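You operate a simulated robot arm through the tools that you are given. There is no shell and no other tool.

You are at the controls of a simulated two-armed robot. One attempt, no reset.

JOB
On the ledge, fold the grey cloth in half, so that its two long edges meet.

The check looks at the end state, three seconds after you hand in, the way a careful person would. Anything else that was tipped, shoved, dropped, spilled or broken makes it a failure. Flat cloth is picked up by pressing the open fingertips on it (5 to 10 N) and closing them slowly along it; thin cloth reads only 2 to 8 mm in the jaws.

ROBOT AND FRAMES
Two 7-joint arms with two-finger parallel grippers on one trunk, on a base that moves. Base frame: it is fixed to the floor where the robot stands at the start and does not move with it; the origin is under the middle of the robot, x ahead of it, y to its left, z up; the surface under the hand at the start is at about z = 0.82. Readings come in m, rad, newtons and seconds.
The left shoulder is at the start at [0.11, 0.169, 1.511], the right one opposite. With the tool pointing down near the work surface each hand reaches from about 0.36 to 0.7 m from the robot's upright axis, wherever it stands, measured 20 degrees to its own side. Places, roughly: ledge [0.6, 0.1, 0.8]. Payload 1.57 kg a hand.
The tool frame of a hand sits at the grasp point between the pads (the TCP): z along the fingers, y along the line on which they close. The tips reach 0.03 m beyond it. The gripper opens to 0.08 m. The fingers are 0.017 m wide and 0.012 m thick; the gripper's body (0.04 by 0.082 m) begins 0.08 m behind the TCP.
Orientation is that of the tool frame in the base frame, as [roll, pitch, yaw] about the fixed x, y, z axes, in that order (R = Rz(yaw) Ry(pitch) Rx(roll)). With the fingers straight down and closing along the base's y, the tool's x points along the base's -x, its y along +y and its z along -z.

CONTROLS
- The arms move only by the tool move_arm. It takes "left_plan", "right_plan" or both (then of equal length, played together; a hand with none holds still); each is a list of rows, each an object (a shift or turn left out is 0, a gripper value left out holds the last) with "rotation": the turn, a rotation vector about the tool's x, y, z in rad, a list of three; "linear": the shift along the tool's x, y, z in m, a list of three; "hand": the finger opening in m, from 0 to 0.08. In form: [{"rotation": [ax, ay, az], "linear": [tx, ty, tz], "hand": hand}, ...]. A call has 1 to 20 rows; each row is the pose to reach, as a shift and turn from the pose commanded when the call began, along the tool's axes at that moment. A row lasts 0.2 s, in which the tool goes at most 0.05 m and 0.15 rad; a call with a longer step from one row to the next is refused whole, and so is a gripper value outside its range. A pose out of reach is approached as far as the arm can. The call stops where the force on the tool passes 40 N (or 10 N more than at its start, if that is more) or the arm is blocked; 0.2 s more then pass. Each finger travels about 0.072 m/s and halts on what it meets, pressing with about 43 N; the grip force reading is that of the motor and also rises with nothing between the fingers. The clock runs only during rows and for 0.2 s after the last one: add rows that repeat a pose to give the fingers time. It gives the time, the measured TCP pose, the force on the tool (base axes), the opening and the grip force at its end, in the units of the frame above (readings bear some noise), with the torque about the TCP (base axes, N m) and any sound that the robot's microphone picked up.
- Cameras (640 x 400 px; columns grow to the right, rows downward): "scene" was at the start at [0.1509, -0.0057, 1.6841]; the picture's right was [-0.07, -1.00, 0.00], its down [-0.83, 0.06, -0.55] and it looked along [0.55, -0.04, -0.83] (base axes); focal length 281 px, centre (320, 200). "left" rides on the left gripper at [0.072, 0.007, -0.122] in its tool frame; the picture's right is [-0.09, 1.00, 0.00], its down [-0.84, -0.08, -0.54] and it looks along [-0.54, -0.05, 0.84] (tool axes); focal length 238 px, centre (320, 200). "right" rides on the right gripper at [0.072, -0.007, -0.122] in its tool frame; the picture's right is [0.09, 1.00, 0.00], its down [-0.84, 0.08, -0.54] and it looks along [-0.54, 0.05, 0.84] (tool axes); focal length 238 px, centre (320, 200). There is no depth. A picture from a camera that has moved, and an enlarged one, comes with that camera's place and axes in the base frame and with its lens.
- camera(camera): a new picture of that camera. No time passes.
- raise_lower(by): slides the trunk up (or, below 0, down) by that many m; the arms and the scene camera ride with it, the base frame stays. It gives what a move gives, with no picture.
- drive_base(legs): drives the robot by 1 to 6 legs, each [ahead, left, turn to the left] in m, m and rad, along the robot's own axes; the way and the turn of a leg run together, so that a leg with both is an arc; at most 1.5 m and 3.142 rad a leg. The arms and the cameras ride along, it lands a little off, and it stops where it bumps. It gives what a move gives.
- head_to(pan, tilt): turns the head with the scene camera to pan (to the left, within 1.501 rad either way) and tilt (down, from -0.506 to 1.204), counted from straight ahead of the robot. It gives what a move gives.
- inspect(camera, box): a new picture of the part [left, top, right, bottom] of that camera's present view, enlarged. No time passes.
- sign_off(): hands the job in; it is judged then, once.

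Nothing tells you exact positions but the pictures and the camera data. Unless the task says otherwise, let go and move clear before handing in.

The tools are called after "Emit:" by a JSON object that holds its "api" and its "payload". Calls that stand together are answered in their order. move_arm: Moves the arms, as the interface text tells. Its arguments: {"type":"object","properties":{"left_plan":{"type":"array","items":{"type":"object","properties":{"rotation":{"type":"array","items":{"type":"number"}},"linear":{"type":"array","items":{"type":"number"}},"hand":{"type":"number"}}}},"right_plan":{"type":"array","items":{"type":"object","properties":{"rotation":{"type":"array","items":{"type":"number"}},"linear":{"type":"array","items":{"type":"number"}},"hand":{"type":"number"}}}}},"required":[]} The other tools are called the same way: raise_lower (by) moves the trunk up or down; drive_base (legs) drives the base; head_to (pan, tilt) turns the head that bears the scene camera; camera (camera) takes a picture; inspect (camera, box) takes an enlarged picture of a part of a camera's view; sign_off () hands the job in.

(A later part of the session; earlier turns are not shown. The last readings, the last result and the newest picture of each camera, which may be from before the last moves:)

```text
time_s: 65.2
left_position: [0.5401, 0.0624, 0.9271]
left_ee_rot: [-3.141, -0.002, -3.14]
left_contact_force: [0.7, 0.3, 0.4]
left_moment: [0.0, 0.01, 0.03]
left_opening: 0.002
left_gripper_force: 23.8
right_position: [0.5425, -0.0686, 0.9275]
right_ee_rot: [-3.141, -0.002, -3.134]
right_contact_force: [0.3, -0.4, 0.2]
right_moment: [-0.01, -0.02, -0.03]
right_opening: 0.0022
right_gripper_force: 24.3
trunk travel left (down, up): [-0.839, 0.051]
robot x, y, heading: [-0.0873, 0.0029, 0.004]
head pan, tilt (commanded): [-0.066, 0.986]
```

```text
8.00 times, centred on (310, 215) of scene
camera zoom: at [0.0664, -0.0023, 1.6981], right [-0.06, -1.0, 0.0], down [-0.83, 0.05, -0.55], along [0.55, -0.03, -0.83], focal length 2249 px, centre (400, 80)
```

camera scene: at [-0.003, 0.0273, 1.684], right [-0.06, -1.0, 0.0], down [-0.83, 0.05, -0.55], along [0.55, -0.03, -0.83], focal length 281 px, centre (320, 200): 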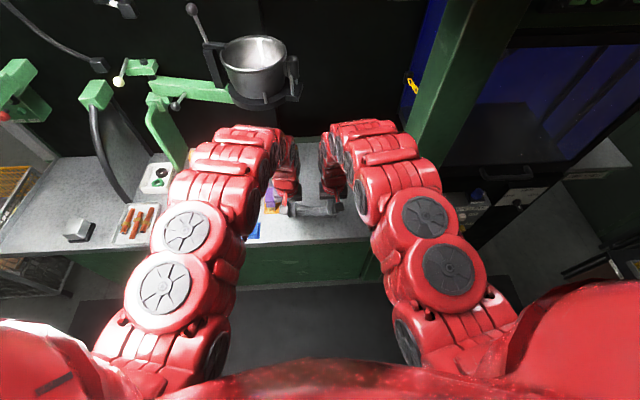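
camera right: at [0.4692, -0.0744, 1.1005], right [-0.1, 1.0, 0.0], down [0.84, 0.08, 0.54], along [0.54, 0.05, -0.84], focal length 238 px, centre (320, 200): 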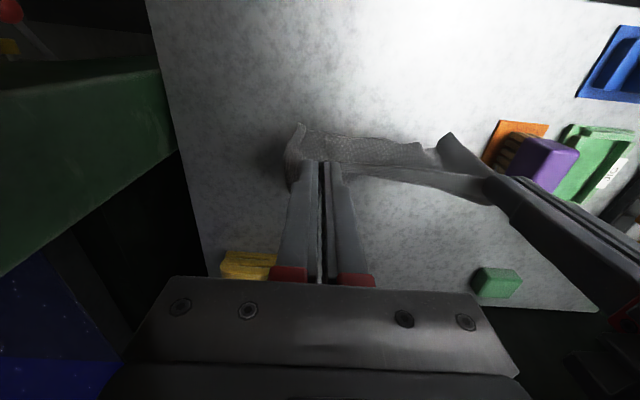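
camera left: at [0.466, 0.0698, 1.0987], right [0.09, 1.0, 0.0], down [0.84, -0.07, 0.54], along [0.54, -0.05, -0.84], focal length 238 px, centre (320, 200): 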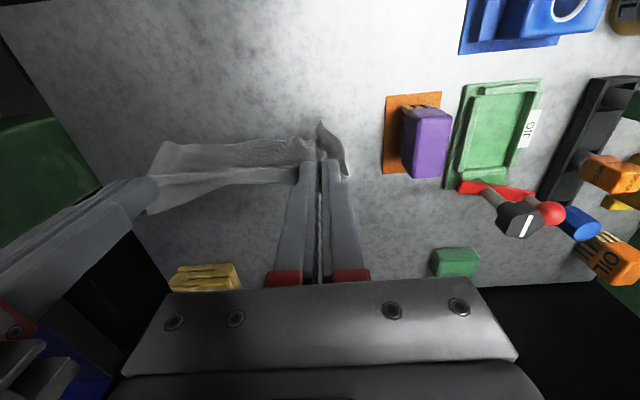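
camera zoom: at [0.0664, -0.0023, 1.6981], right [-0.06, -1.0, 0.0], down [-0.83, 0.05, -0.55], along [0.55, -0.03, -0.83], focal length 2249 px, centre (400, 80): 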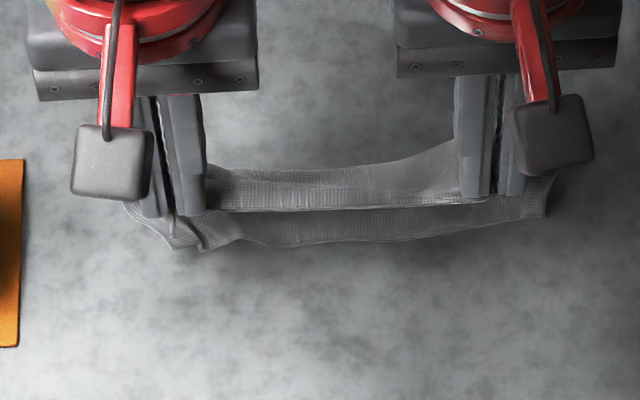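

The far edge is now down on the ledge at about x 0.563 with the belly ahead of it, and the near edge held above. I keep lowering, and creep forward a little so that the near edge ends right above the far edge.

Emit:
{"api": "drive_base", "payload": {"legs": [[0.01, 0, 0]]}}

Emit:
{"api": "raise_lower", "payload": {"by": -0.02}}

Emit:
{"api": "inspect", "payload": {"camera": "left", "box": [110, 80, 430, 280]}}

Emit:
{"api": "inspect", "payload": {"camera": "right", "box": [230, 80, 550, 280]}}

Emit:
{"api": "inspect", "payload": {"camera": "scene", "box": [270, 180, 350, 230]}}

```text
time_s: 65.9
left_position: [0.5473, 0.0645, 0.9279]
left_ee_rot: [-3.14, 0.002, 3.141]
left_contact_force: [-1.1, -0.3, 0.4]
left_moment: [0.01, 0.0, 0.01]
left_opening: 0.0019
left_gripper_force: 23.7
right_position: [0.5498, -0.0675, 0.9281]
right_ee_rot: [-3.14, 0.0, -3.137]
right_contact_force: [-0.3, -0.2, 0.1]
right_moment: [-0.04, -0.01, 0.02]
right_opening: 0.0027
right_gripper_force: 24.1
trunk travel left (down, up): [-0.839, 0.051]
robot x, y, heading: [-0.0724, 0.0028, 0.002]
head pan, tilt (commanded): [-0.066, 0.986]
```

```text
time_s: 66.6
left_position: [0.5495, 0.0636, 0.9067]
left_ee_rot: [-3.139, 0.0, -3.14]
left_contact_force: [-1.3, -0.2, 0.0]
left_moment: [0.03, -0.01, -0.01]
left_opening: 0.002
left_gripper_force: 23.9
right_position: [0.5517, -0.0674, 0.9063]
right_ee_rot: [-3.141, -0.003, -3.136]
right_contact_force: [0.1, -0.4, -0.5]
right_moment: [0.0, 0.02, 0.0]
right_opening: 0.0023
right_gripper_force: 23.7
trunk travel left (down, up): [-0.819, 0.071]
robot x, y, heading: [-0.072, 0.0015, 0.003]
head pan, tilt (commanded): [-0.066, 0.986]
```

```text
2.00 times, centred on (270, 180) of left
camera zoom: at [0.4783, 0.0687, 1.0273], right [0.09, 1.0, 0.0], down [0.84, -0.08, 0.54], along [0.54, -0.05, -0.84], focal length 477 px, centre (420, 240)
```

zoom: 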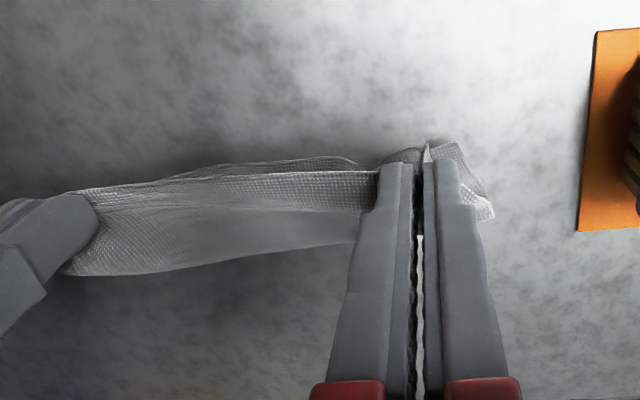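

```text
2.00 times, centred on (390, 180) of right
camera zoom: at [0.4814, -0.0753, 1.0289], right [-0.1, 1.0, 0.0], down [0.84, 0.08, 0.54], along [0.54, 0.05, -0.84], focal length 477 px, centre (180, 240)
```

zoom: 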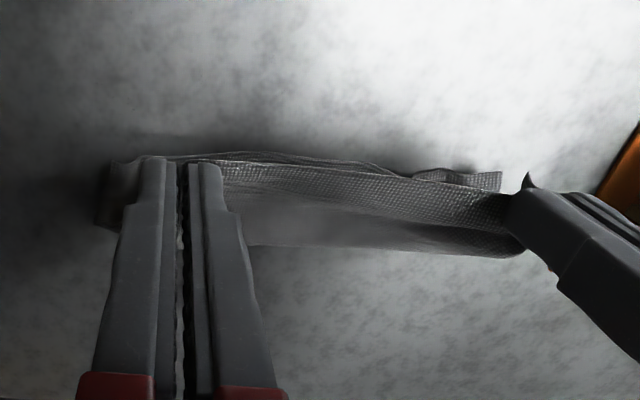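

```text
8.00 times, centred on (310, 205) of scene
camera zoom: at [0.0759, -0.0022, 1.6781], right [-0.06, -1.0, 0.0], down [-0.83, 0.05, -0.55], along [0.55, -0.03, -0.83], focal length 2249 px, centre (400, 160)
```

zoom: 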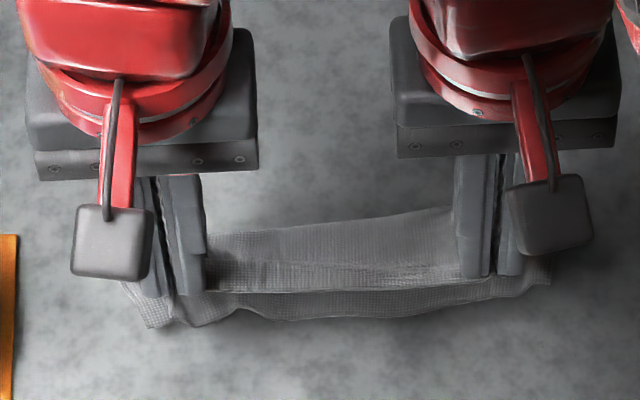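

The fold is forming well: belly forward, far edge lying at about x 0.563, near edge above it. I continue with another centimetre forward and 2 cm down.

Emit:
{"api": "drive_base", "payload": {"legs": [[0.008, 0, 0]]}}

Emit:
{"api": "raise_lower", "payload": {"by": -0.02}}

Emit:
{"api": "inspect", "payload": {"camera": "left", "box": [110, 80, 430, 280]}}

Emit:
{"api": "inspect", "payload": {"camera": "right", "box": [230, 80, 550, 280]}}

Emit:
{"api": "inspect", "payload": {"camera": "scene", "box": [270, 180, 350, 230]}}

```text
time_s: 67.3
left_position: [0.5552, 0.0631, 0.9075]
left_ee_rot: [-3.138, 0.001, -3.14]
left_contact_force: [-0.9, 0.4, -0.3]
left_moment: [0.01, -0.03, 0.01]
left_opening: 0.0022
left_gripper_force: 23.4
right_position: [0.5588, -0.0687, 0.9072]
right_ee_rot: [-3.141, 0.0, -3.137]
right_contact_force: [-0.5, 0.3, -0.1]
right_moment: [0.03, -0.03, 0.0]
right_opening: 0.0024
right_gripper_force: 23.5
trunk travel left (down, up): [-0.819, 0.071]
robot x, y, heading: [-0.0669, 0.0024, 0.001]
head pan, tilt (commanded): [-0.066, 0.986]
```

```text
time_s: 68.0
left_position: [0.5585, 0.0635, 0.8864]
left_ee_rot: [-3.14, -0.001, -3.141]
left_contact_force: [0.1, 0.4, 0.1]
left_moment: [0.0, 0.03, 0.05]
left_opening: 0.002
left_gripper_force: 23.9
right_position: [0.5596, -0.0674, 0.8873]
right_ee_rot: [-3.141, -0.003, -3.136]
right_contact_force: [0.5, 0.0, 1.2]
right_moment: [-0.02, 0.04, 0.0]
right_opening: 0.0024
right_gripper_force: 23.4
trunk travel left (down, up): [-0.799, 0.091]
robot x, y, heading: [-0.0635, 0.003, 0.004]
head pan, tilt (commanded): [-0.066, 0.986]
```

```text
2.00 times, centred on (270, 180) of left
camera zoom: at [0.4862, 0.0688, 1.0073], right [0.09, 1.0, 0.0], down [0.84, -0.08, 0.54], along [0.54, -0.05, -0.84], focal length 477 px, centre (420, 240)
```

zoom: 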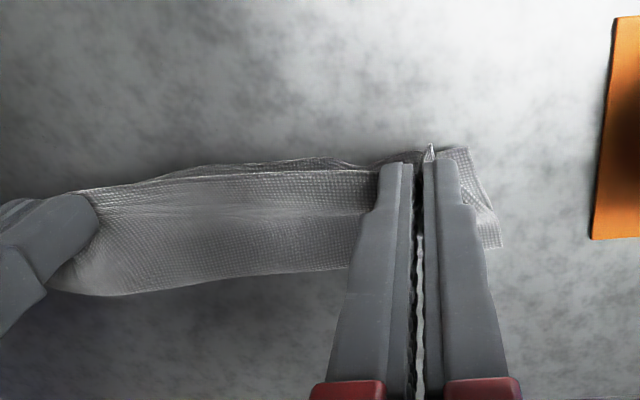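

```text
2.00 times, centred on (390, 180) of right
camera zoom: at [0.4893, -0.0752, 1.0089], right [-0.1, 1.0, 0.0], down [0.84, 0.08, 0.54], along [0.54, 0.05, -0.84], focal length 477 px, centre (180, 240)
```

zoom: 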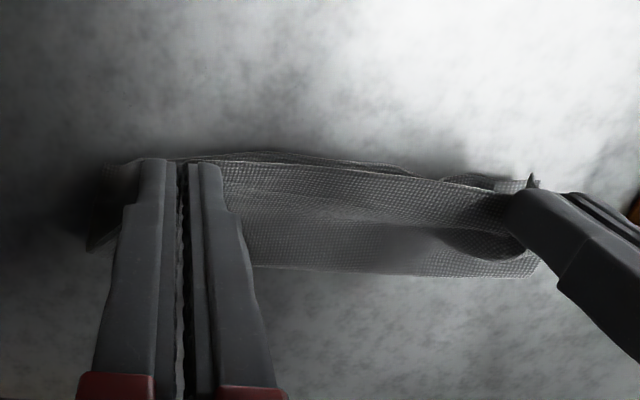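

```text
8.00 times, centred on (310, 205) of scene
camera zoom: at [0.0839, -0.0021, 1.6581], right [-0.06, -1.0, 0.0], down [-0.83, 0.05, -0.55], along [0.55, -0.03, -0.83], focal length 2249 px, centre (400, 160)
```

zoom: 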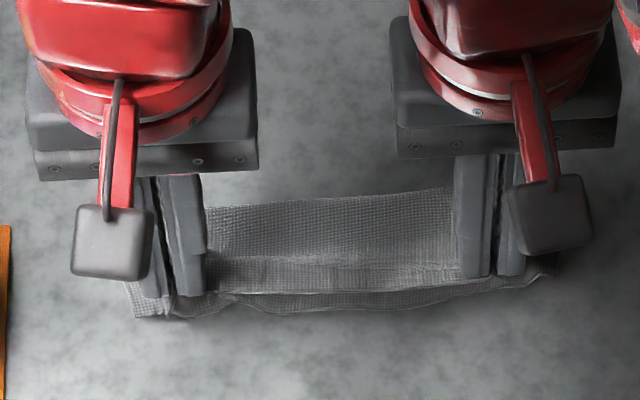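

Nearly there: the near edge is at about x 0.557, the far edge at 0.564, and the tips are 3.5 cm above the ledge. I finish with the arms, lowering 2.2 cm and moving 6–7 mm forward.

Emit:
{"api": "move_arm", "payload": {"left_plan": [{"linear": [-0.001, 0, 0.004]}, {"linear": [-0.0025, 0, 0.008]}, {"linear": [-0.004, 0, 0.012]}, {"linear": [-0.0055, 0, 0.016]}, {"linear": [-0.007, 0, 0.02]}, {"linear": [-0.0075, 0, 0.023]}, {"linear": [-0.0075, 0, 0.023]}], "right_plan": [{"linear": [-0.001, 0, 0.004]}, {"linear": [-0.002, 0, 0.008]}, {"linear": [-0.0035, 0, 0.012]}, {"linear": [-0.005, 0, 0.016]}, {"linear": [-0.006, 0, 0.02]}, {"linear": [-0.006, 0, 0.023]}, {"linear": [-0.006, 0, 0.023]}]}}

Emit:
{"api": "inspect", "payload": {"camera": "left", "box": [110, 80, 430, 280]}}

Emit:
{"api": "inspect", "payload": {"camera": "right", "box": [230, 80, 550, 280]}}

Emit:
{"api": "inspect", "payload": {"camera": "scene", "box": [270, 180, 350, 230]}}

```text
time_s: 69.6
left_position: [0.5669, 0.0636, 0.8629]
left_ee_rot: [-3.14, -0.001, -3.141]
left_contact_force: [0.1, -0.4, 0.9]
left_moment: [0.02, 0.01, 0.03]
left_opening: 0.0019
left_gripper_force: 23.0
right_position: [0.5653, -0.0675, 0.8629]
right_ee_rot: [3.141, -0.003, -3.135]
right_contact_force: [-0.2, 0.1, -0.3]
right_moment: [0.0, -0.01, 0.0]
right_opening: 0.0021
right_gripper_force: 23.9
trunk travel left (down, up): [-0.799, 0.091]
robot x, y, heading: [-0.0657, 0.0031, 0.005]
head pan, tilt (commanded): [-0.066, 0.986]
```

```text
2.00 times, centred on (270, 180) of left
camera zoom: at [0.4939, 0.069, 0.9837], right [0.09, 1.0, 0.0], down [0.84, -0.08, 0.54], along [0.54, -0.05, -0.84], focal length 477 px, centre (420, 240)
```

zoom: 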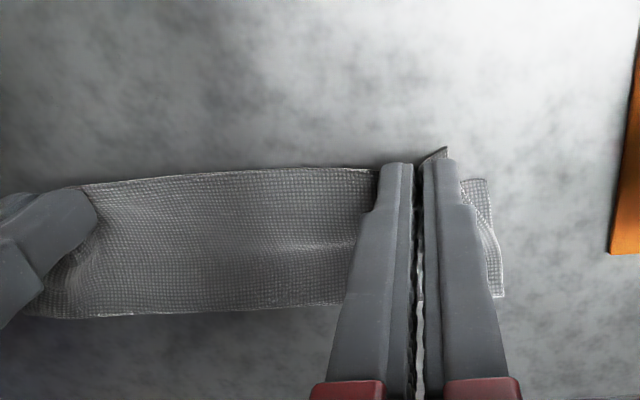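

```text
2.00 times, centred on (390, 180) of right
camera zoom: at [0.495, -0.0748, 0.9853], right [-0.1, 1.0, 0.0], down [0.84, 0.08, 0.54], along [0.54, 0.05, -0.84], focal length 477 px, centre (180, 240)
```

zoom: 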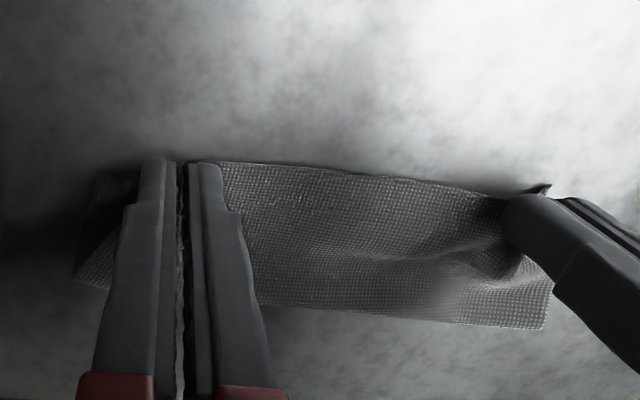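

```text
8.00 times, centred on (310, 205) of scene
camera zoom: at [0.0839, -0.0021, 1.6581], right [-0.06, -1.0, 0.0], down [-0.83, 0.05, -0.55], along [0.55, -0.03, -0.83], focal length 2249 px, centre (400, 160)
```

zoom: 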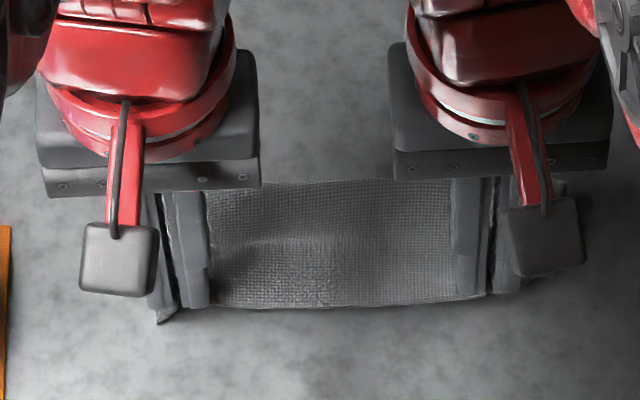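

It looks like a proper fold now, with the two edges within a few millimetres of each other. I lower the last 7 mm, shift 2 mm forward, and then open slowly.

Emit:
{"api": "move_arm", "payload": {"left_plan": [{"linear": [-0.001, 0, 0.003]}, {"linear": [-0.002, 0, 0.006]}, {"linear": [-0.002, 0, 0.008]}, {"linear": [-0.002, 0, 0.008]}], "right_plan": [{"linear": [-0.001, 0, 0.003]}, {"linear": [-0.002, 0, 0.006]}, {"linear": [-0.003, 0, 0.008]}, {"linear": [-0.003, 0, 0.008]}]}}

Emit:
{"api": "camera", "payload": {"camera": "left"}}

Emit:
{"api": "camera", "payload": {"camera": "right"}}

Emit:
{"api": "inspect", "payload": {"camera": "scene", "box": [270, 180, 350, 230]}}

```text
time_s: 70.6
left_position: [0.5678, 0.0623, 0.8552]
left_ee_rot: [-3.14, -0.001, -3.141]
left_contact_force: [-0.3, -0.4, 0.7]
left_moment: [-0.01, -0.02, 0.0]
left_opening: 0.0021
left_gripper_force: 22.6
right_position: [0.5682, -0.0676, 0.8546]
right_ee_rot: [-3.141, -0.004, -3.135]
right_contact_force: [-0.2, 0.5, -0.3]
right_moment: [0.0, 0.01, 0.0]
right_opening: 0.0024
right_gripper_force: 24.4
trunk travel left (down, up): [-0.799, 0.091]
robot x, y, heading: [-0.0685, 0.0001, 0.004]
head pan, tilt (commanded): [-0.066, 0.986]
```

```text
taken
camera left: at [0.4959, 0.0681, 0.9759], right [0.09, 1.0, 0.0], down [0.84, -0.08, 0.54], along [0.54, -0.05, -0.84], focal length 238 px, centre (320, 200)
```

left: 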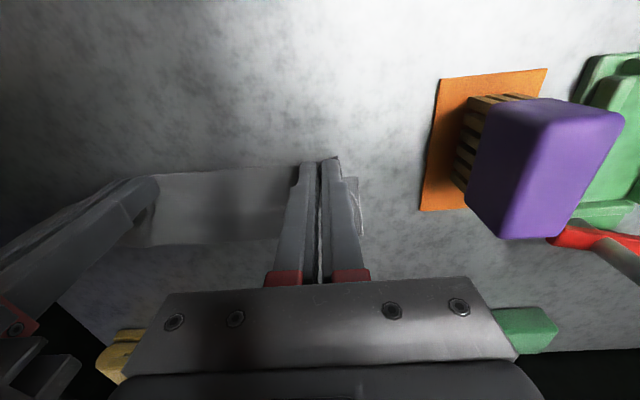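

```text
taken
camera right: at [0.4981, -0.0754, 0.9771], right [-0.1, 1.0, 0.0], down [0.84, 0.08, 0.54], along [0.54, 0.05, -0.84], focal length 238 px, centre (320, 200)
```

right: 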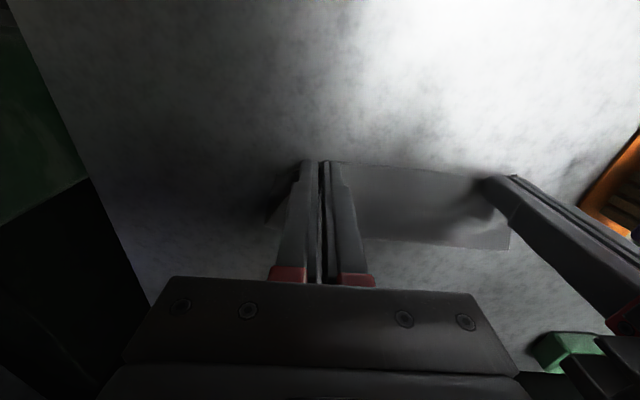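

```text
8.00 times, centred on (310, 205) of scene
camera zoom: at [0.084, -0.0021, 1.6581], right [-0.06, -1.0, 0.0], down [-0.83, 0.05, -0.55], along [0.55, -0.03, -0.83], focal length 2249 px, centre (400, 160)
```

zoom: 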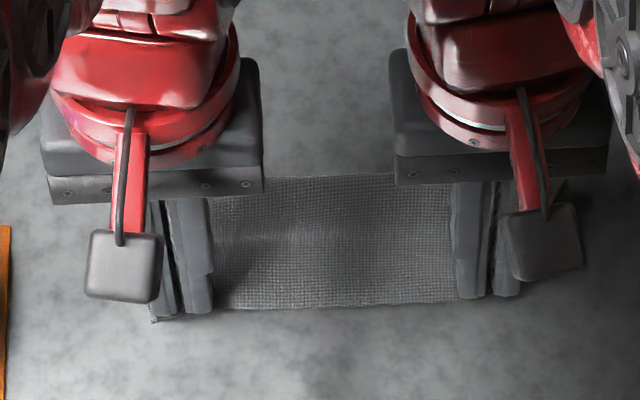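

The edge is down. I open both hands slowly and let the ruck spread out.

Emit:
{"api": "move_arm", "payload": {"left_plan": [{"hand": 0.005}, {"hand": 0.009}, {"hand": 0.013}, {"hand": 0.017}, {"hand": 0.021}, {"hand": 0.025}, {"hand": 0.028}, {"hand": 0.028}, {"hand": 0.028}], "right_plan": [{"hand": 0.005}, {"hand": 0.009}, {"hand": 0.013}, {"hand": 0.017}, {"hand": 0.021}, {"hand": 0.025}, {"hand": 0.028}, {"hand": 0.028}, {"hand": 0.028}]}}

Emit:
{"api": "inspect", "payload": {"camera": "left", "box": [110, 80, 430, 280]}}

Emit:
{"api": "inspect", "payload": {"camera": "right", "box": [230, 80, 550, 280]}}

```text
time_s: 72.6
left_position: [0.5681, 0.0629, 0.8544]
left_ee_rot: [-3.14, -0.002, -3.14]
left_contact_force: [-0.3, -0.4, 0.2]
left_moment: [0.0, 0.02, 0.01]
left_opening: 0.0278
left_gripper_force: 0.1
right_position: [0.5675, -0.0675, 0.8554]
right_ee_rot: [3.142, -0.003, -3.136]
right_contact_force: [0.8, 0.1, 0.9]
right_moment: [-0.03, -0.02, 0.02]
right_opening: 0.0279
right_gripper_force: 0.1
trunk travel left (down, up): [-0.799, 0.091]
robot x, y, heading: [-0.0683, 0.0012, 0.003]
head pan, tilt (commanded): [-0.066, 0.986]
```

```text
2.00 times, centred on (270, 180) of left
camera zoom: at [0.4959, 0.0681, 0.9758], right [0.09, 1.0, 0.0], down [0.84, -0.08, 0.54], along [0.54, -0.05, -0.84], focal length 477 px, centre (420, 240)
```

zoom: 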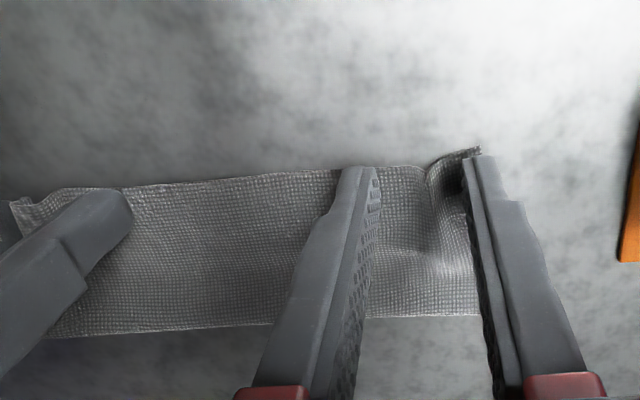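

```text
2.00 times, centred on (390, 180) of right
camera zoom: at [0.4982, -0.0754, 0.9772], right [-0.1, 1.0, 0.0], down [0.84, 0.08, 0.54], along [0.54, 0.05, -0.84], focal length 477 px, centre (180, 240)
```

zoom: 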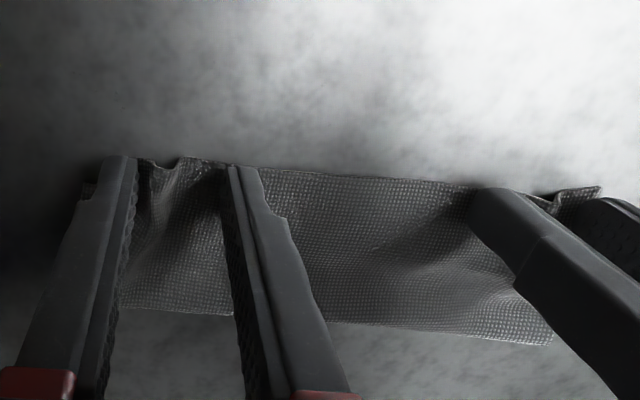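

Both hands are open and the cloth stays folded, with small ripples where it was pinched. I lift both hands straight up and look at it from above.

Emit:
{"api": "move_arm", "payload": {"left_plan": [{"linear": [0, 0, -0.005]}, {"linear": [0, 0, -0.012]}, {"linear": [0, 0, -0.025]}, {"linear": [0, 0, -0.045]}, {"linear": [0, 0, -0.06]}, {"linear": [0, 0, -0.06]}], "right_plan": [{"linear": [0, 0, -0.005]}, {"linear": [0, 0, -0.012]}, {"linear": [0, 0, -0.025]}, {"linear": [0, 0, -0.045]}, {"linear": [0, 0, -0.06]}, {"linear": [0, 0, -0.06]}]}}

Emit:
{"api": "camera", "payload": {"camera": "left"}}

Emit:
{"api": "camera", "payload": {"camera": "right"}}

Emit:
{"api": "inspect", "payload": {"camera": "scene", "box": [250, 160, 370, 235]}}

```text
time_s: 74.0
left_position: [0.5673, 0.0644, 0.9151]
left_ee_rot: [-3.139, -0.001, -3.139]
left_contact_force: [-0.2, -0.6, -0.9]
left_moment: [-0.01, 0.0, 0.02]
left_opening: 0.0283
left_gripper_force: 0.0
right_position: [0.5687, -0.0686, 0.9165]
right_ee_rot: [-3.14, -0.002, -3.136]
right_contact_force: [0.5, -0.9, 0.2]
right_moment: [-0.01, -0.02, -0.01]
right_opening: 0.028
right_gripper_force: 0.0
trunk travel left (down, up): [-0.799, 0.091]
robot x, y, heading: [-0.0679, 0.0032, 0.012]
head pan, tilt (commanded): [-0.066, 0.986]
```

```text
taken
camera left: at [0.4964, 0.0689, 1.036], right [0.09, 1.0, 0.0], down [0.84, -0.07, 0.54], along [0.54, -0.05, -0.84], focal length 238 px, centre (320, 200)
```

left: 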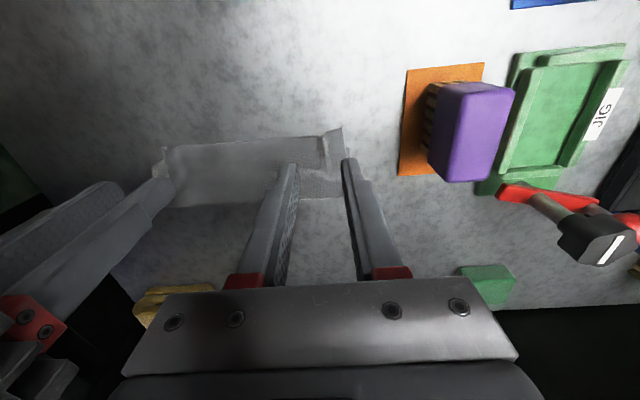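

```text
taken
camera right: at [0.4995, -0.0753, 1.0383], right [-0.1, 1.0, 0.0], down [0.84, 0.08, 0.54], along [0.54, 0.05, -0.84], focal length 238 px, centre (320, 200)
```

right: 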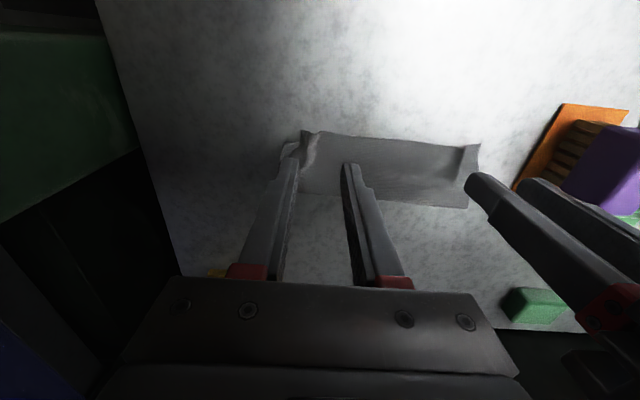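

```text
5.33 times, centred on (310, 198) of scene
camera zoom: at [0.0844, -0.0021, 1.658], right [-0.06, -1.0, 0.0], down [-0.83, 0.05, -0.55], along [0.55, -0.03, -0.83], focal length 1499 px, centre (373, 213)
```

zoom: 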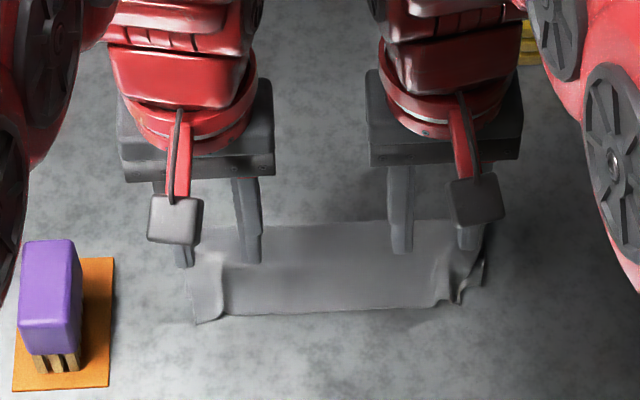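

The cloth is folded, with its crease forward and small ripples at the two near corners where it was pinched. I back off 10 cm to see the whole of it clearly.

Emit:
{"api": "drive_base", "payload": {"legs": [[-0.1, 0, 0]]}}

Emit:
{"api": "inspect", "payload": {"camera": "left", "box": [80, 130, 400, 330]}}

Emit:
{"api": "inspect", "payload": {"camera": "right", "box": [240, 130, 560, 330]}}

Emit:
{"api": "inspect", "payload": {"camera": "scene", "box": [240, 110, 400, 210]}}

```text
time_s: 75.2
left_position: [0.4681, 0.0644, 0.9152]
left_ee_rot: [-3.139, -0.002, -3.139]
left_contact_force: [-0.3, 0.2, 0.3]
left_moment: [0.02, 0.02, 0.0]
left_opening: 0.0279
left_gripper_force: 0.0
right_position: [0.4705, -0.0665, 0.9153]
right_ee_rot: [3.141, -0.004, -3.133]
right_contact_force: [1.0, -0.3, 0.1]
right_moment: [-0.01, 0.0, -0.01]
right_opening: 0.0282
right_gripper_force: 0.1
trunk travel left (down, up): [-0.799, 0.091]
robot x, y, heading: [-0.1724, 0.0002, 0.003]
head pan, tilt (commanded): [-0.066, 0.986]
```

```text
2.00 times, centred on (240, 230) of left
camera zoom: at [0.3968, 0.0688, 1.0357], right [0.09, 1.0, 0.0], down [0.84, -0.07, 0.54], along [0.54, -0.05, -0.84], focal length 477 px, centre (480, 140)
```

zoom: 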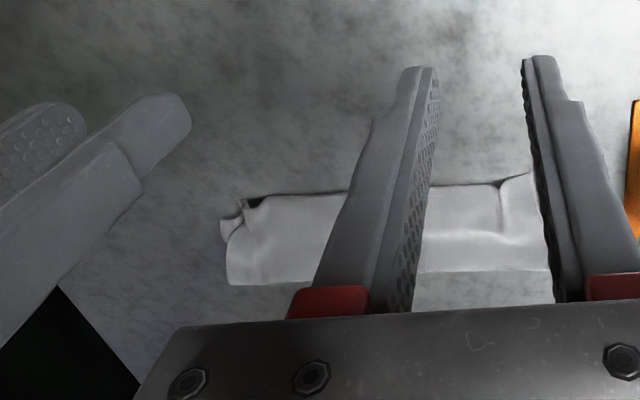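

```text
2.00 times, centred on (400, 230) of right
camera zoom: at [0.4, -0.0753, 1.0379], right [-0.1, 1.0, 0.0], down [0.84, 0.08, 0.54], along [0.54, 0.05, -0.84], focal length 477 px, centre (160, 140)
```

zoom: 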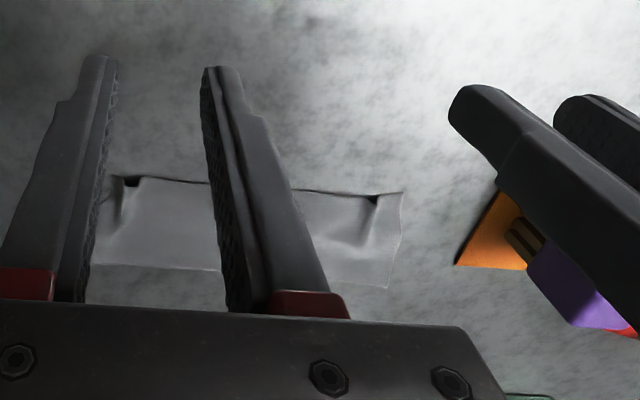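

```text
4.00 times, centred on (320, 160) of scene
camera zoom: at [-0.0149, -0.0026, 1.658], right [-0.06, -1.0, 0.0], down [-0.83, 0.05, -0.55], along [0.55, -0.03, -0.83], focal length 1124 px, centre (320, 360)
```

zoom: 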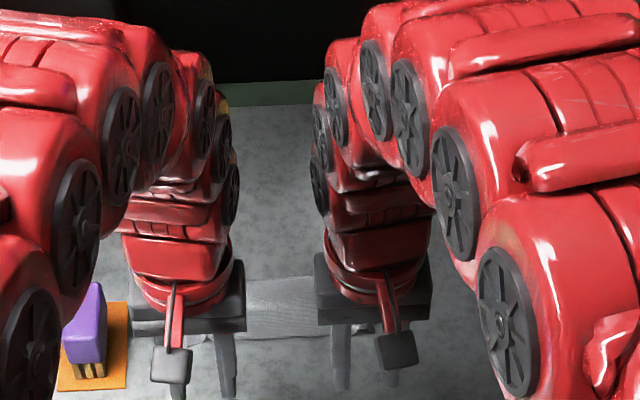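

The arms still hide part of it. I raise the trunk and move the hands apart for an open view.

Emit:
{"api": "raise_lower", "payload": {"by": 0.07}}

Emit:
{"api": "move_arm", "payload": {"left_plan": [{"linear": [0, 0.03, 0]}, {"linear": [0, 0.06, 0]}, {"linear": [0, 0.09, 0]}, {"linear": [0, 0.12, 0]}, {"linear": [0, 0.12, 0]}], "right_plan": [{"linear": [0, -0.03, 0]}, {"linear": [0, -0.06, 0]}, {"linear": [0, -0.09, 0]}, {"linear": [0, -0.12, 0]}, {"linear": [0, -0.12, 0]}]}}

Emit:
{"api": "camera", "payload": {"camera": "scene"}}

Emit:
{"api": "inspect", "payload": {"camera": "scene", "box": [260, 130, 380, 205]}}

Emit:
{"api": "camera", "payload": {"camera": "right"}}

Emit:
{"api": "camera", "payload": {"camera": "left"}}

```text
time_s: 76.2
left_position: [0.467, 0.0637, 0.9848]
left_ee_rot: [-3.141, -0.001, -3.139]
left_contact_force: [-0.2, 0.2, 0.1]
left_moment: [-0.01, -0.01, -0.02]
left_opening: 0.028
left_gripper_force: 0.1
right_position: [0.4704, -0.0676, 0.986]
right_ee_rot: [3.141, -0.003, -3.135]
right_contact_force: [0.0, -0.2, 0.1]
right_moment: [0.01, -0.01, 0.02]
right_opening: 0.0278
right_gripper_force: 0.0
trunk travel left (down, up): [-0.869, 0.021]
robot x, y, heading: [-0.1661, 0.0044, 0.009]
head pan, tilt (commanded): [-0.066, 0.986]
```

```text
time_s: 77.4
left_position: [0.4674, 0.1837, 0.9859]
left_ee_rot: [-3.141, -0.002, -3.138]
left_contact_force: [-0.2, -0.5, -0.1]
left_moment: [0.01, 0.01, -0.02]
left_opening: 0.0278
left_gripper_force: 0.0
right_position: [0.4703, -0.1879, 0.986]
right_ee_rot: [-3.141, -0.003, -3.135]
right_contact_force: [0.4, 0.1, 0.1]
right_moment: [0.02, 0.03, -0.01]
right_opening: 0.028
right_gripper_force: 0.0
trunk travel left (down, up): [-0.869, 0.021]
robot x, y, heading: [-0.164, 0.0043, 0.003]
head pan, tilt (commanded): [-0.066, 0.986]
```

```text
taken
camera scene: at [-0.0156, -0.0026, 1.7281], right [-0.06, -1.0, 0.0], down [-0.83, 0.05, -0.55], along [0.55, -0.03, -0.83], focal length 281 px, centre (320, 200)
```

scene: 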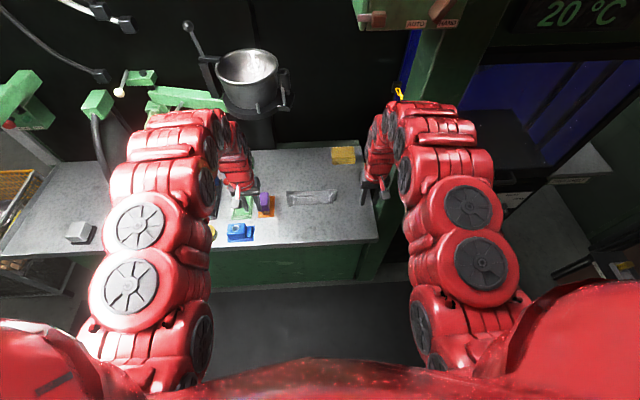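

```text
5.33 times, centred on (320, 168) of scene
camera zoom: at [-0.0156, -0.0026, 1.7281], right [-0.06, -1.0, 0.0], down [-0.83, 0.05, -0.55], along [0.55, -0.03, -0.83], focal length 1499 px, centre (320, 373)
```

zoom: 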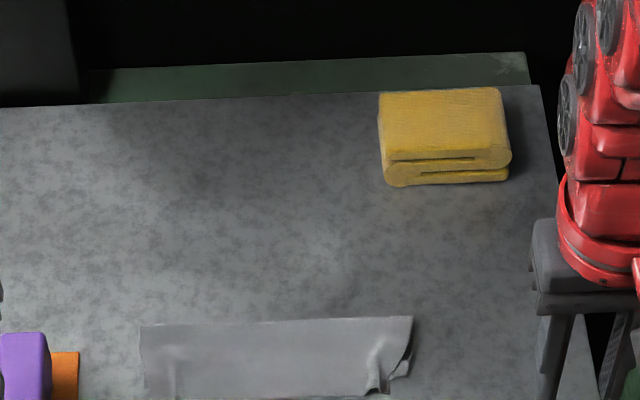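

```text
taken
camera right: at [0.4006, -0.1951, 1.1078], right [-0.1, 1.0, 0.0], down [0.84, 0.08, 0.54], along [0.54, 0.05, -0.84], focal length 238 px, centre (320, 200)
```

right: 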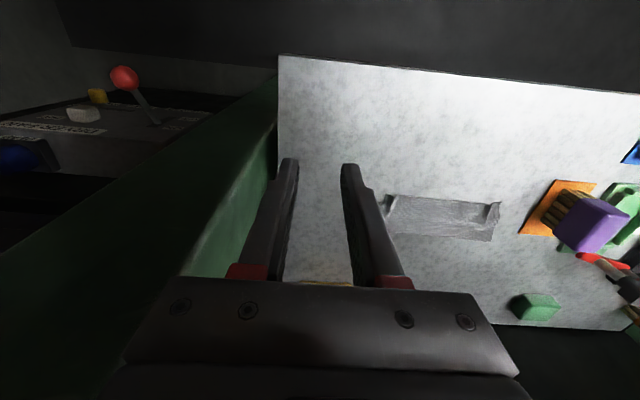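

```text
taken
camera left: at [0.3956, 0.1883, 1.1065], right [0.09, 1.0, 0.0], down [0.84, -0.07, 0.54], along [0.54, -0.05, -0.84], focal length 238 px, centre (320, 200)
```

left: 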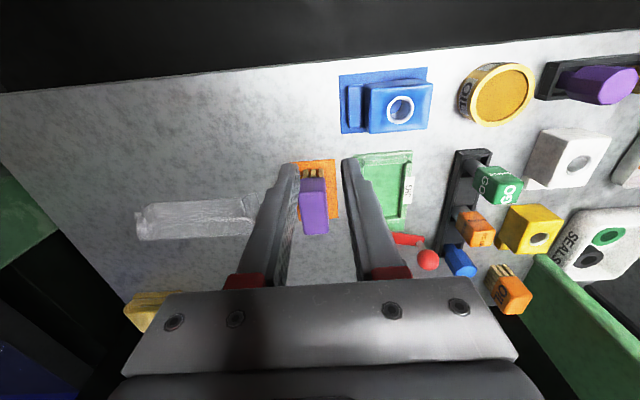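

Emit:
{"api": "inspect", "payload": {"camera": "scene", "box": [272, 175, 352, 225]}}

Emit:
{"api": "inspect", "payload": {"camera": "right", "box": [360, 170, 520, 270]}}

Emit:
{"api": "inspect", "payload": {"camera": "left", "box": [120, 170, 280, 270]}}

```text
8.00 times, centred on (312, 200) of scene
camera zoom: at [-0.0156, -0.0026, 1.7281], right [-0.06, -1.0, 0.0], down [-0.83, 0.05, -0.55], along [0.55, -0.03, -0.83], focal length 2249 px, centre (384, 200)
```

zoom: 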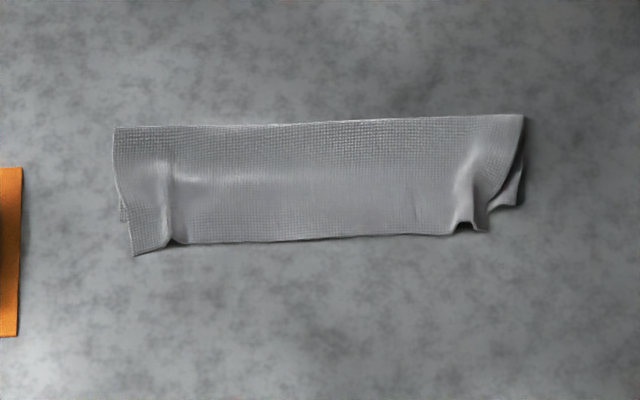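

```text
4.00 times, centred on (440, 220) of right
camera zoom: at [0.4006, -0.1951, 1.1078], right [-0.1, 1.0, 0.0], down [0.84, 0.08, 0.54], along [0.54, 0.05, -0.84], focal length 953 px, centre (-160, 120)
```

zoom: 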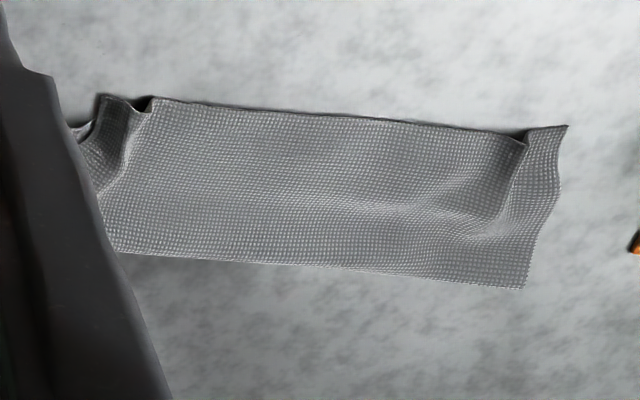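

```text
4.00 times, centred on (200, 220) of left
camera zoom: at [0.3956, 0.1883, 1.1065], right [0.09, 1.0, 0.0], down [0.84, -0.07, 0.54], along [0.54, -0.05, -0.84], focal length 953 px, centre (800, 120)
```

zoom: 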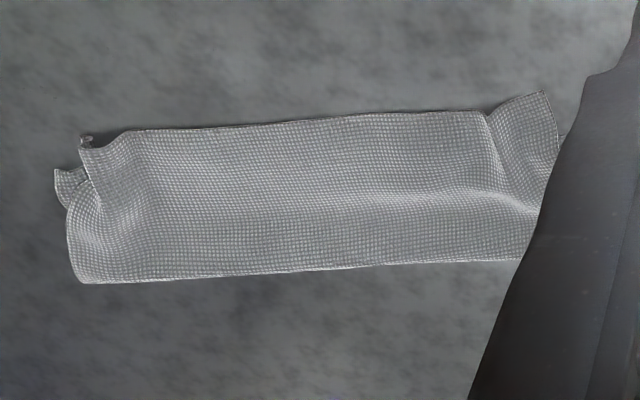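

The cloth is folded: crease at x 0.63, long edges together at about 0.56–0.57. The middle fits within millimetres, but the two near corners are rippled where they were pinched and stand off by 1–2 cm, so I go lower with the hands for a close look before smoothing them.

Emit:
{"api": "raise_lower", "payload": {"by": -0.044}}

Emit:
{"api": "move_arm", "payload": {"left_plan": [{"linear": [0, -0.03, 0], "hand": 0.01}, {"linear": [0, -0.06, 0], "hand": 0.0}, {"linear": [0, -0.085, 0.01], "hand": 0.0}, {"linear": [0, -0.085, 0.03]}, {"linear": [0, -0.085, 0.03]}], "right_plan": [{"linear": [0, 0.03, 0], "hand": 0.01}, {"linear": [0, 0.06, 0], "hand": 0.0}, {"linear": [0, 0.085, 0.01], "hand": 0.0}, {"linear": [0, 0.085, 0.03]}, {"linear": [0, 0.085, 0.03]}]}}

Emit:
{"api": "inspect", "payload": {"camera": "left", "box": [120, 140, 440, 340]}}

Emit:
{"api": "inspect", "payload": {"camera": "right", "box": [200, 140, 520, 340]}}

```text
time_s: 78.3
left_position: [0.4674, 0.1835, 0.9419]
left_ee_rot: [-3.14, -0.003, -3.138]
left_contact_force: [-0.4, -0.7, -0.1]
left_moment: [-0.02, 0.0, -0.04]
left_opening: 0.0282
left_gripper_force: 0.1
right_position: [0.4694, -0.1875, 0.9422]
right_ee_rot: [-3.141, -0.002, -3.135]
right_contact_force: [0.3, -0.6, -0.4]
right_moment: [0.02, -0.01, 0.01]
right_opening: 0.0277
right_gripper_force: 0.0
trunk travel left (down, up): [-0.825, 0.065]
robot x, y, heading: [-0.1668, -0.0015, 0.004]
head pan, tilt (commanded): [-0.066, 0.986]
```

```text
time_s: 79.5
left_position: [0.4658, 0.0967, 0.9119]
left_ee_rot: [-3.14, -0.003, -3.139]
left_contact_force: [0.2, 0.2, -0.2]
left_moment: [-0.02, 0.01, 0.0]
left_opening: 0.0002
left_gripper_force: 21.5
right_position: [0.4691, -0.1034, 0.9115]
right_ee_rot: [-3.141, -0.001, -3.135]
right_contact_force: [0.1, -0.6, 0.1]
right_moment: [0.01, -0.02, 0.01]
right_opening: 0.0
right_gripper_force: 21.1
trunk travel left (down, up): [-0.825, 0.065]
robot x, y, heading: [-0.1681, -0.0013, 0.009]
head pan, tilt (commanded): [-0.066, 0.986]
```

```text
2.00 times, centred on (280, 240) of left
camera zoom: at [0.3942, 0.1032, 1.034], right [0.09, 1.0, 0.0], down [0.84, -0.07, 0.54], along [0.54, -0.05, -0.84], focal length 477 px, centre (400, 120)
```

zoom: 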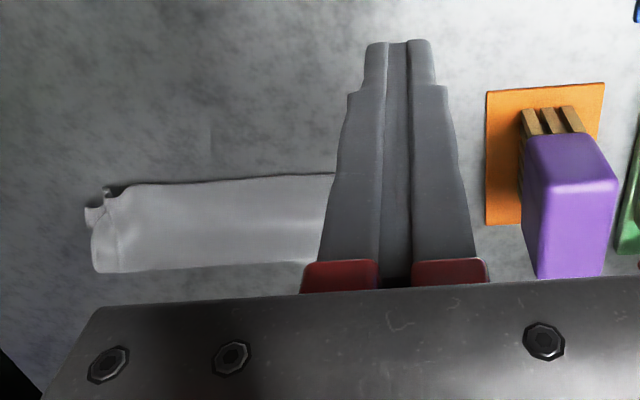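

```text
2.00 times, centred on (360, 240) of right
camera zoom: at [0.3992, -0.1108, 1.0337], right [-0.1, 1.0, 0.0], down [0.84, 0.08, 0.54], along [0.54, 0.05, -0.84], focal length 477 px, centre (240, 120)
```

zoom: 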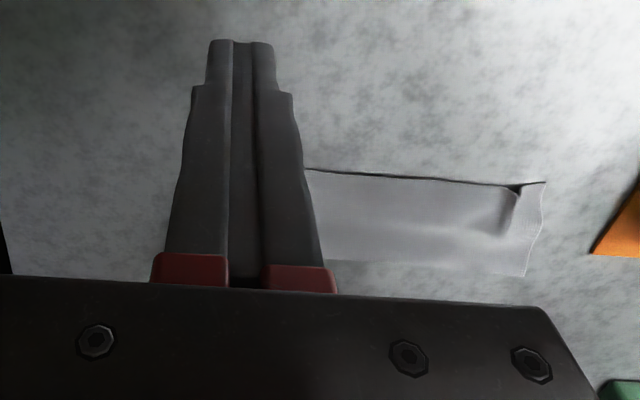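

Emit:
{"api": "inspect", "payload": {"camera": "left", "box": [150, 215, 230, 285]}}

Emit:
{"api": "inspect", "payload": {"camera": "right", "box": [410, 215, 490, 285]}}

Emit:
{"api": "inspect", "payload": {"camera": "scene", "box": [275, 180, 355, 230]}}

```text
5.71 times, centred on (190, 250) of left
camera zoom: at [0.3942, 0.1032, 1.034], right [0.09, 1.0, 0.0], down [0.84, -0.07, 0.54], along [0.54, -0.05, -0.84], focal length 1362 px, centre (1063, -86)
```

zoom: 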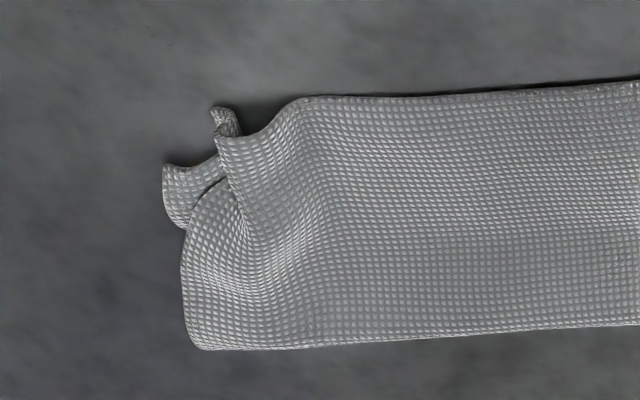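

```text
5.71 times, centred on (450, 250) of right
camera zoom: at [0.3992, -0.1108, 1.0337], right [-0.1, 1.0, 0.0], down [0.84, 0.08, 0.54], along [0.54, 0.05, -0.84], focal length 1362 px, centre (-423, -86)
```

zoom: 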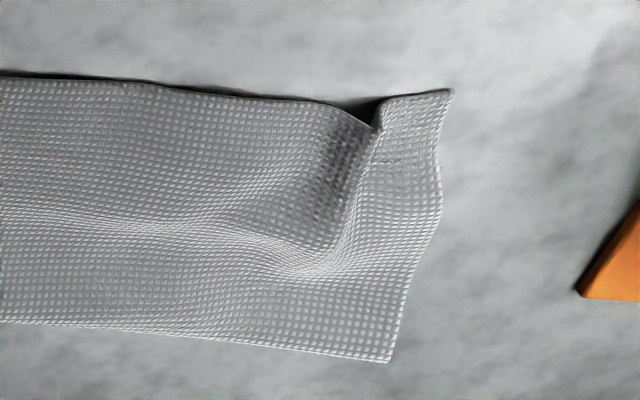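

```text
8.00 times, centred on (315, 205) of scene
camera zoom: at [-0.0164, -0.0026, 1.6842], right [-0.06, -1.0, 0.0], down [-0.83, 0.05, -0.55], along [0.55, -0.03, -0.83], focal length 2249 px, centre (360, 160)
```

zoom: 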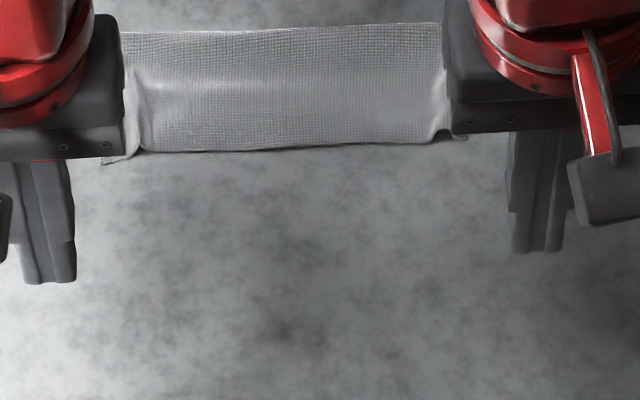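

The left corner is mostly tidy, with one ruck inside it; the right corner is bunched up in a ruck, with the lower layer's corner showing beyond it. I bring the right hand in close for a better look, with the left moved aside.

Emit:
{"api": "move_arm", "payload": {"left_plan": [{"linear": [0, 0.03, 0]}, {"linear": [0, 0.06, 0]}, {"linear": [0, 0.08, 0]}, {"linear": [0, 0.08, 0]}, {"linear": [0, 0.08, 0]}], "right_plan": [{"linear": [0, 0.02, 0]}, {"linear": [0, 0.05, 0]}, {"linear": [0, 0.072, 0.005]}, {"linear": [0, 0.072, 0.02]}, {"linear": [0, 0.072, 0.02]}]}}

Emit:
{"api": "camera", "payload": {"camera": "right"}}

Emit:
{"api": "inspect", "payload": {"camera": "right", "box": [170, 190, 300, 280]}}

Emit:
{"api": "inspect", "payload": {"camera": "right", "box": [340, 190, 470, 280]}}

```text
time_s: 80.7
left_position: [0.4658, 0.1778, 0.9111]
left_ee_rot: [-3.141, -0.001, -3.139]
left_contact_force: [-0.1, -0.9, -0.1]
left_moment: [0.0, 0.05, -0.03]
left_opening: 0.0
left_gripper_force: 21.1
right_position: [0.4693, -0.0296, 0.8924]
right_ee_rot: [3.141, -0.004, -3.134]
right_contact_force: [0.1, 0.7, -0.2]
right_moment: [0.0, -0.02, -0.03]
right_opening: 0.0
right_gripper_force: 21.1
trunk travel left (down, up): [-0.825, 0.065]
robot x, y, heading: [-0.1636, 0.0016, 0.007]
head pan, tilt (commanded): [-0.066, 0.986]
```

```text
taken
camera right: at [0.3985, -0.0372, 1.014], right [-0.1, 1.0, 0.0], down [0.84, 0.08, 0.54], along [0.54, 0.05, -0.84], focal length 238 px, centre (320, 200)
```

right: 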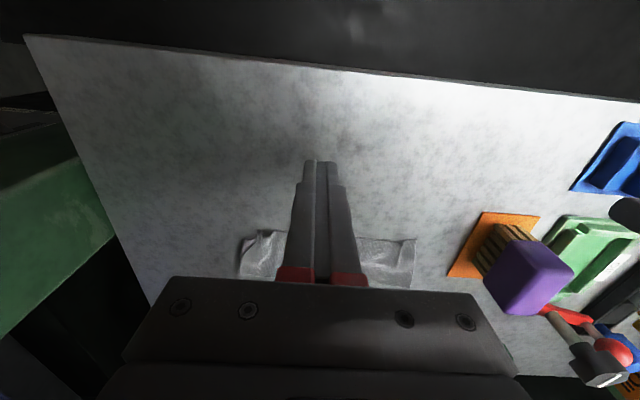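

```text
4.44 times, centred on (235, 235) of right
camera zoom: at [0.3985, -0.0372, 1.014], right [-0.1, 1.0, 0.0], down [0.84, 0.08, 0.54], along [0.54, 0.05, -0.84], focal length 1059 px, centre (698, 44)
```

zoom: 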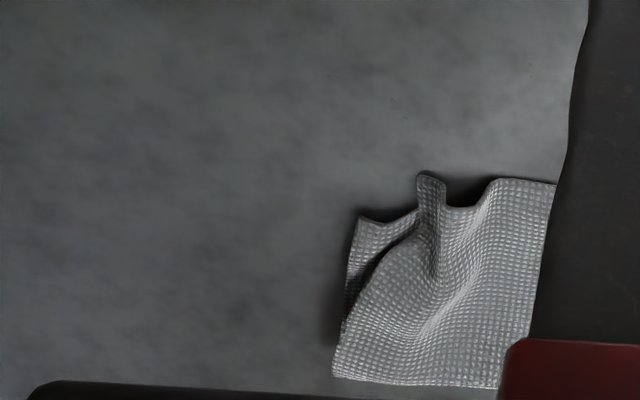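

```text
4.44 times, centred on (405, 235) of right
camera zoom: at [0.3985, -0.0372, 1.014], right [-0.1, 1.0, 0.0], down [0.84, 0.08, 0.54], along [0.54, 0.05, -0.84], focal length 1059 px, centre (-58, 44)
```

zoom: 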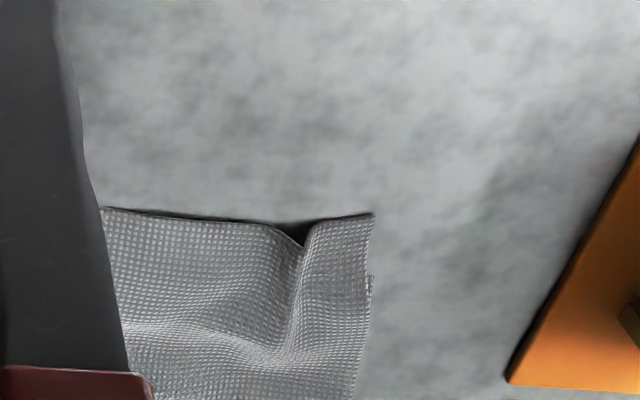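

Now it is clear: the top layer overhangs the lower one by about 1.4 cm along the near side, because the fold came out slightly off centre. I'll pick the top layer up by its two existing rucks (left at y 0.061, right at y -0.074), shift it 1.4 cm forward and lay it down again; first I line the hands up and drive in.

Emit:
{"api": "move_arm", "payload": {"left_plan": [{"linear": [0, -0.03, 0], "hand": 0.01}, {"linear": [0, -0.06, 0], "hand": 0.024}, {"linear": [0, -0.09, 0]}, {"linear": [0, -0.1165, 0]}, {"linear": [0, -0.1165, 0]}], "right_plan": [{"linear": [0, -0.01, -0.01], "hand": 0.01}, {"linear": [0, -0.03, -0.02], "hand": 0.024}, {"linear": [0, -0.0443, -0.02]}, {"linear": [0, -0.0443, -0.02]}, {"linear": [0, -0.0443, -0.02]}]}}

Emit:
{"api": "drive_base", "payload": {"legs": [[0.1, 0, 0]]}}

Emit:
{"api": "camera", "payload": {"camera": "left"}}

Emit:
{"api": "camera", "payload": {"camera": "right"}}

```text
time_s: 81.9
left_position: [0.467, 0.0608, 0.9118]
left_ee_rot: [-3.139, -0.002, -3.139]
left_contact_force: [0.5, 0.0, 0.1]
left_moment: [-0.04, 0.05, 0.0]
left_opening: 0.0242
left_gripper_force: 0.1
right_position: [0.4701, -0.0762, 0.9124]
right_ee_rot: [-3.141, 0.0, -3.134]
right_contact_force: [0.4, 0.1, 0.2]
right_moment: [0.03, 0.02, 0.0]
right_opening: 0.0242
right_gripper_force: 0.1
trunk travel left (down, up): [-0.825, 0.065]
robot x, y, heading: [-0.1676, 0.0017, 0.006]
head pan, tilt (commanded): [-0.066, 0.986]
```

```text
time_s: 83.0
left_position: [0.5653, 0.0615, 0.9112]
left_ee_rot: [-3.141, -0.003, -3.139]
left_contact_force: [0.1, 0.1, -0.5]
left_moment: [0.02, 0.0, -0.02]
left_opening: 0.0241
left_gripper_force: 0.1
right_position: [0.5667, -0.0747, 0.9137]
right_ee_rot: [3.141, -0.003, -3.133]
right_contact_force: [0.4, 0.2, -1.2]
right_moment: [-0.02, 0.02, -0.02]
right_opening: 0.0242
right_gripper_force: 0.0
trunk travel left (down, up): [-0.825, 0.065]
robot x, y, heading: [-0.071, 0.0018, 0.012]
head pan, tilt (commanded): [-0.066, 0.986]
```

```text
taken
camera left: at [0.4936, 0.0675, 1.0327], right [0.09, 1.0, 0.0], down [0.84, -0.07, 0.54], along [0.54, -0.05, -0.84], focal length 238 px, centre (320, 200)
```

left: 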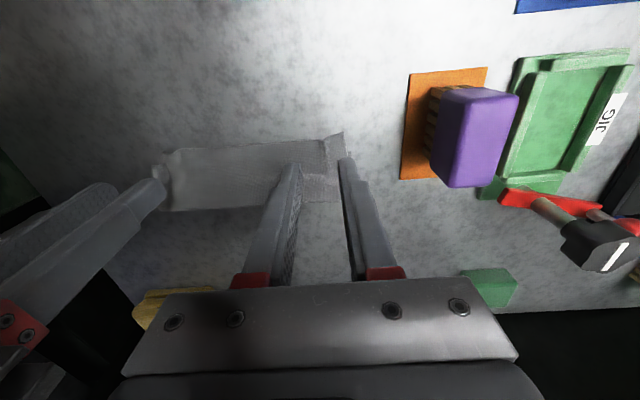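

```text
taken
camera right: at [0.4976, -0.0816, 1.0357], right [-0.1, 0.99, 0.0], down [0.84, 0.08, 0.54], along [0.54, 0.05, -0.84], focal length 238 px, centre (320, 200)
```

right: 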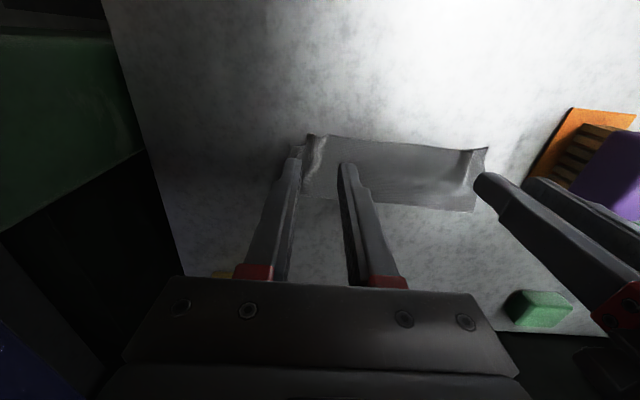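

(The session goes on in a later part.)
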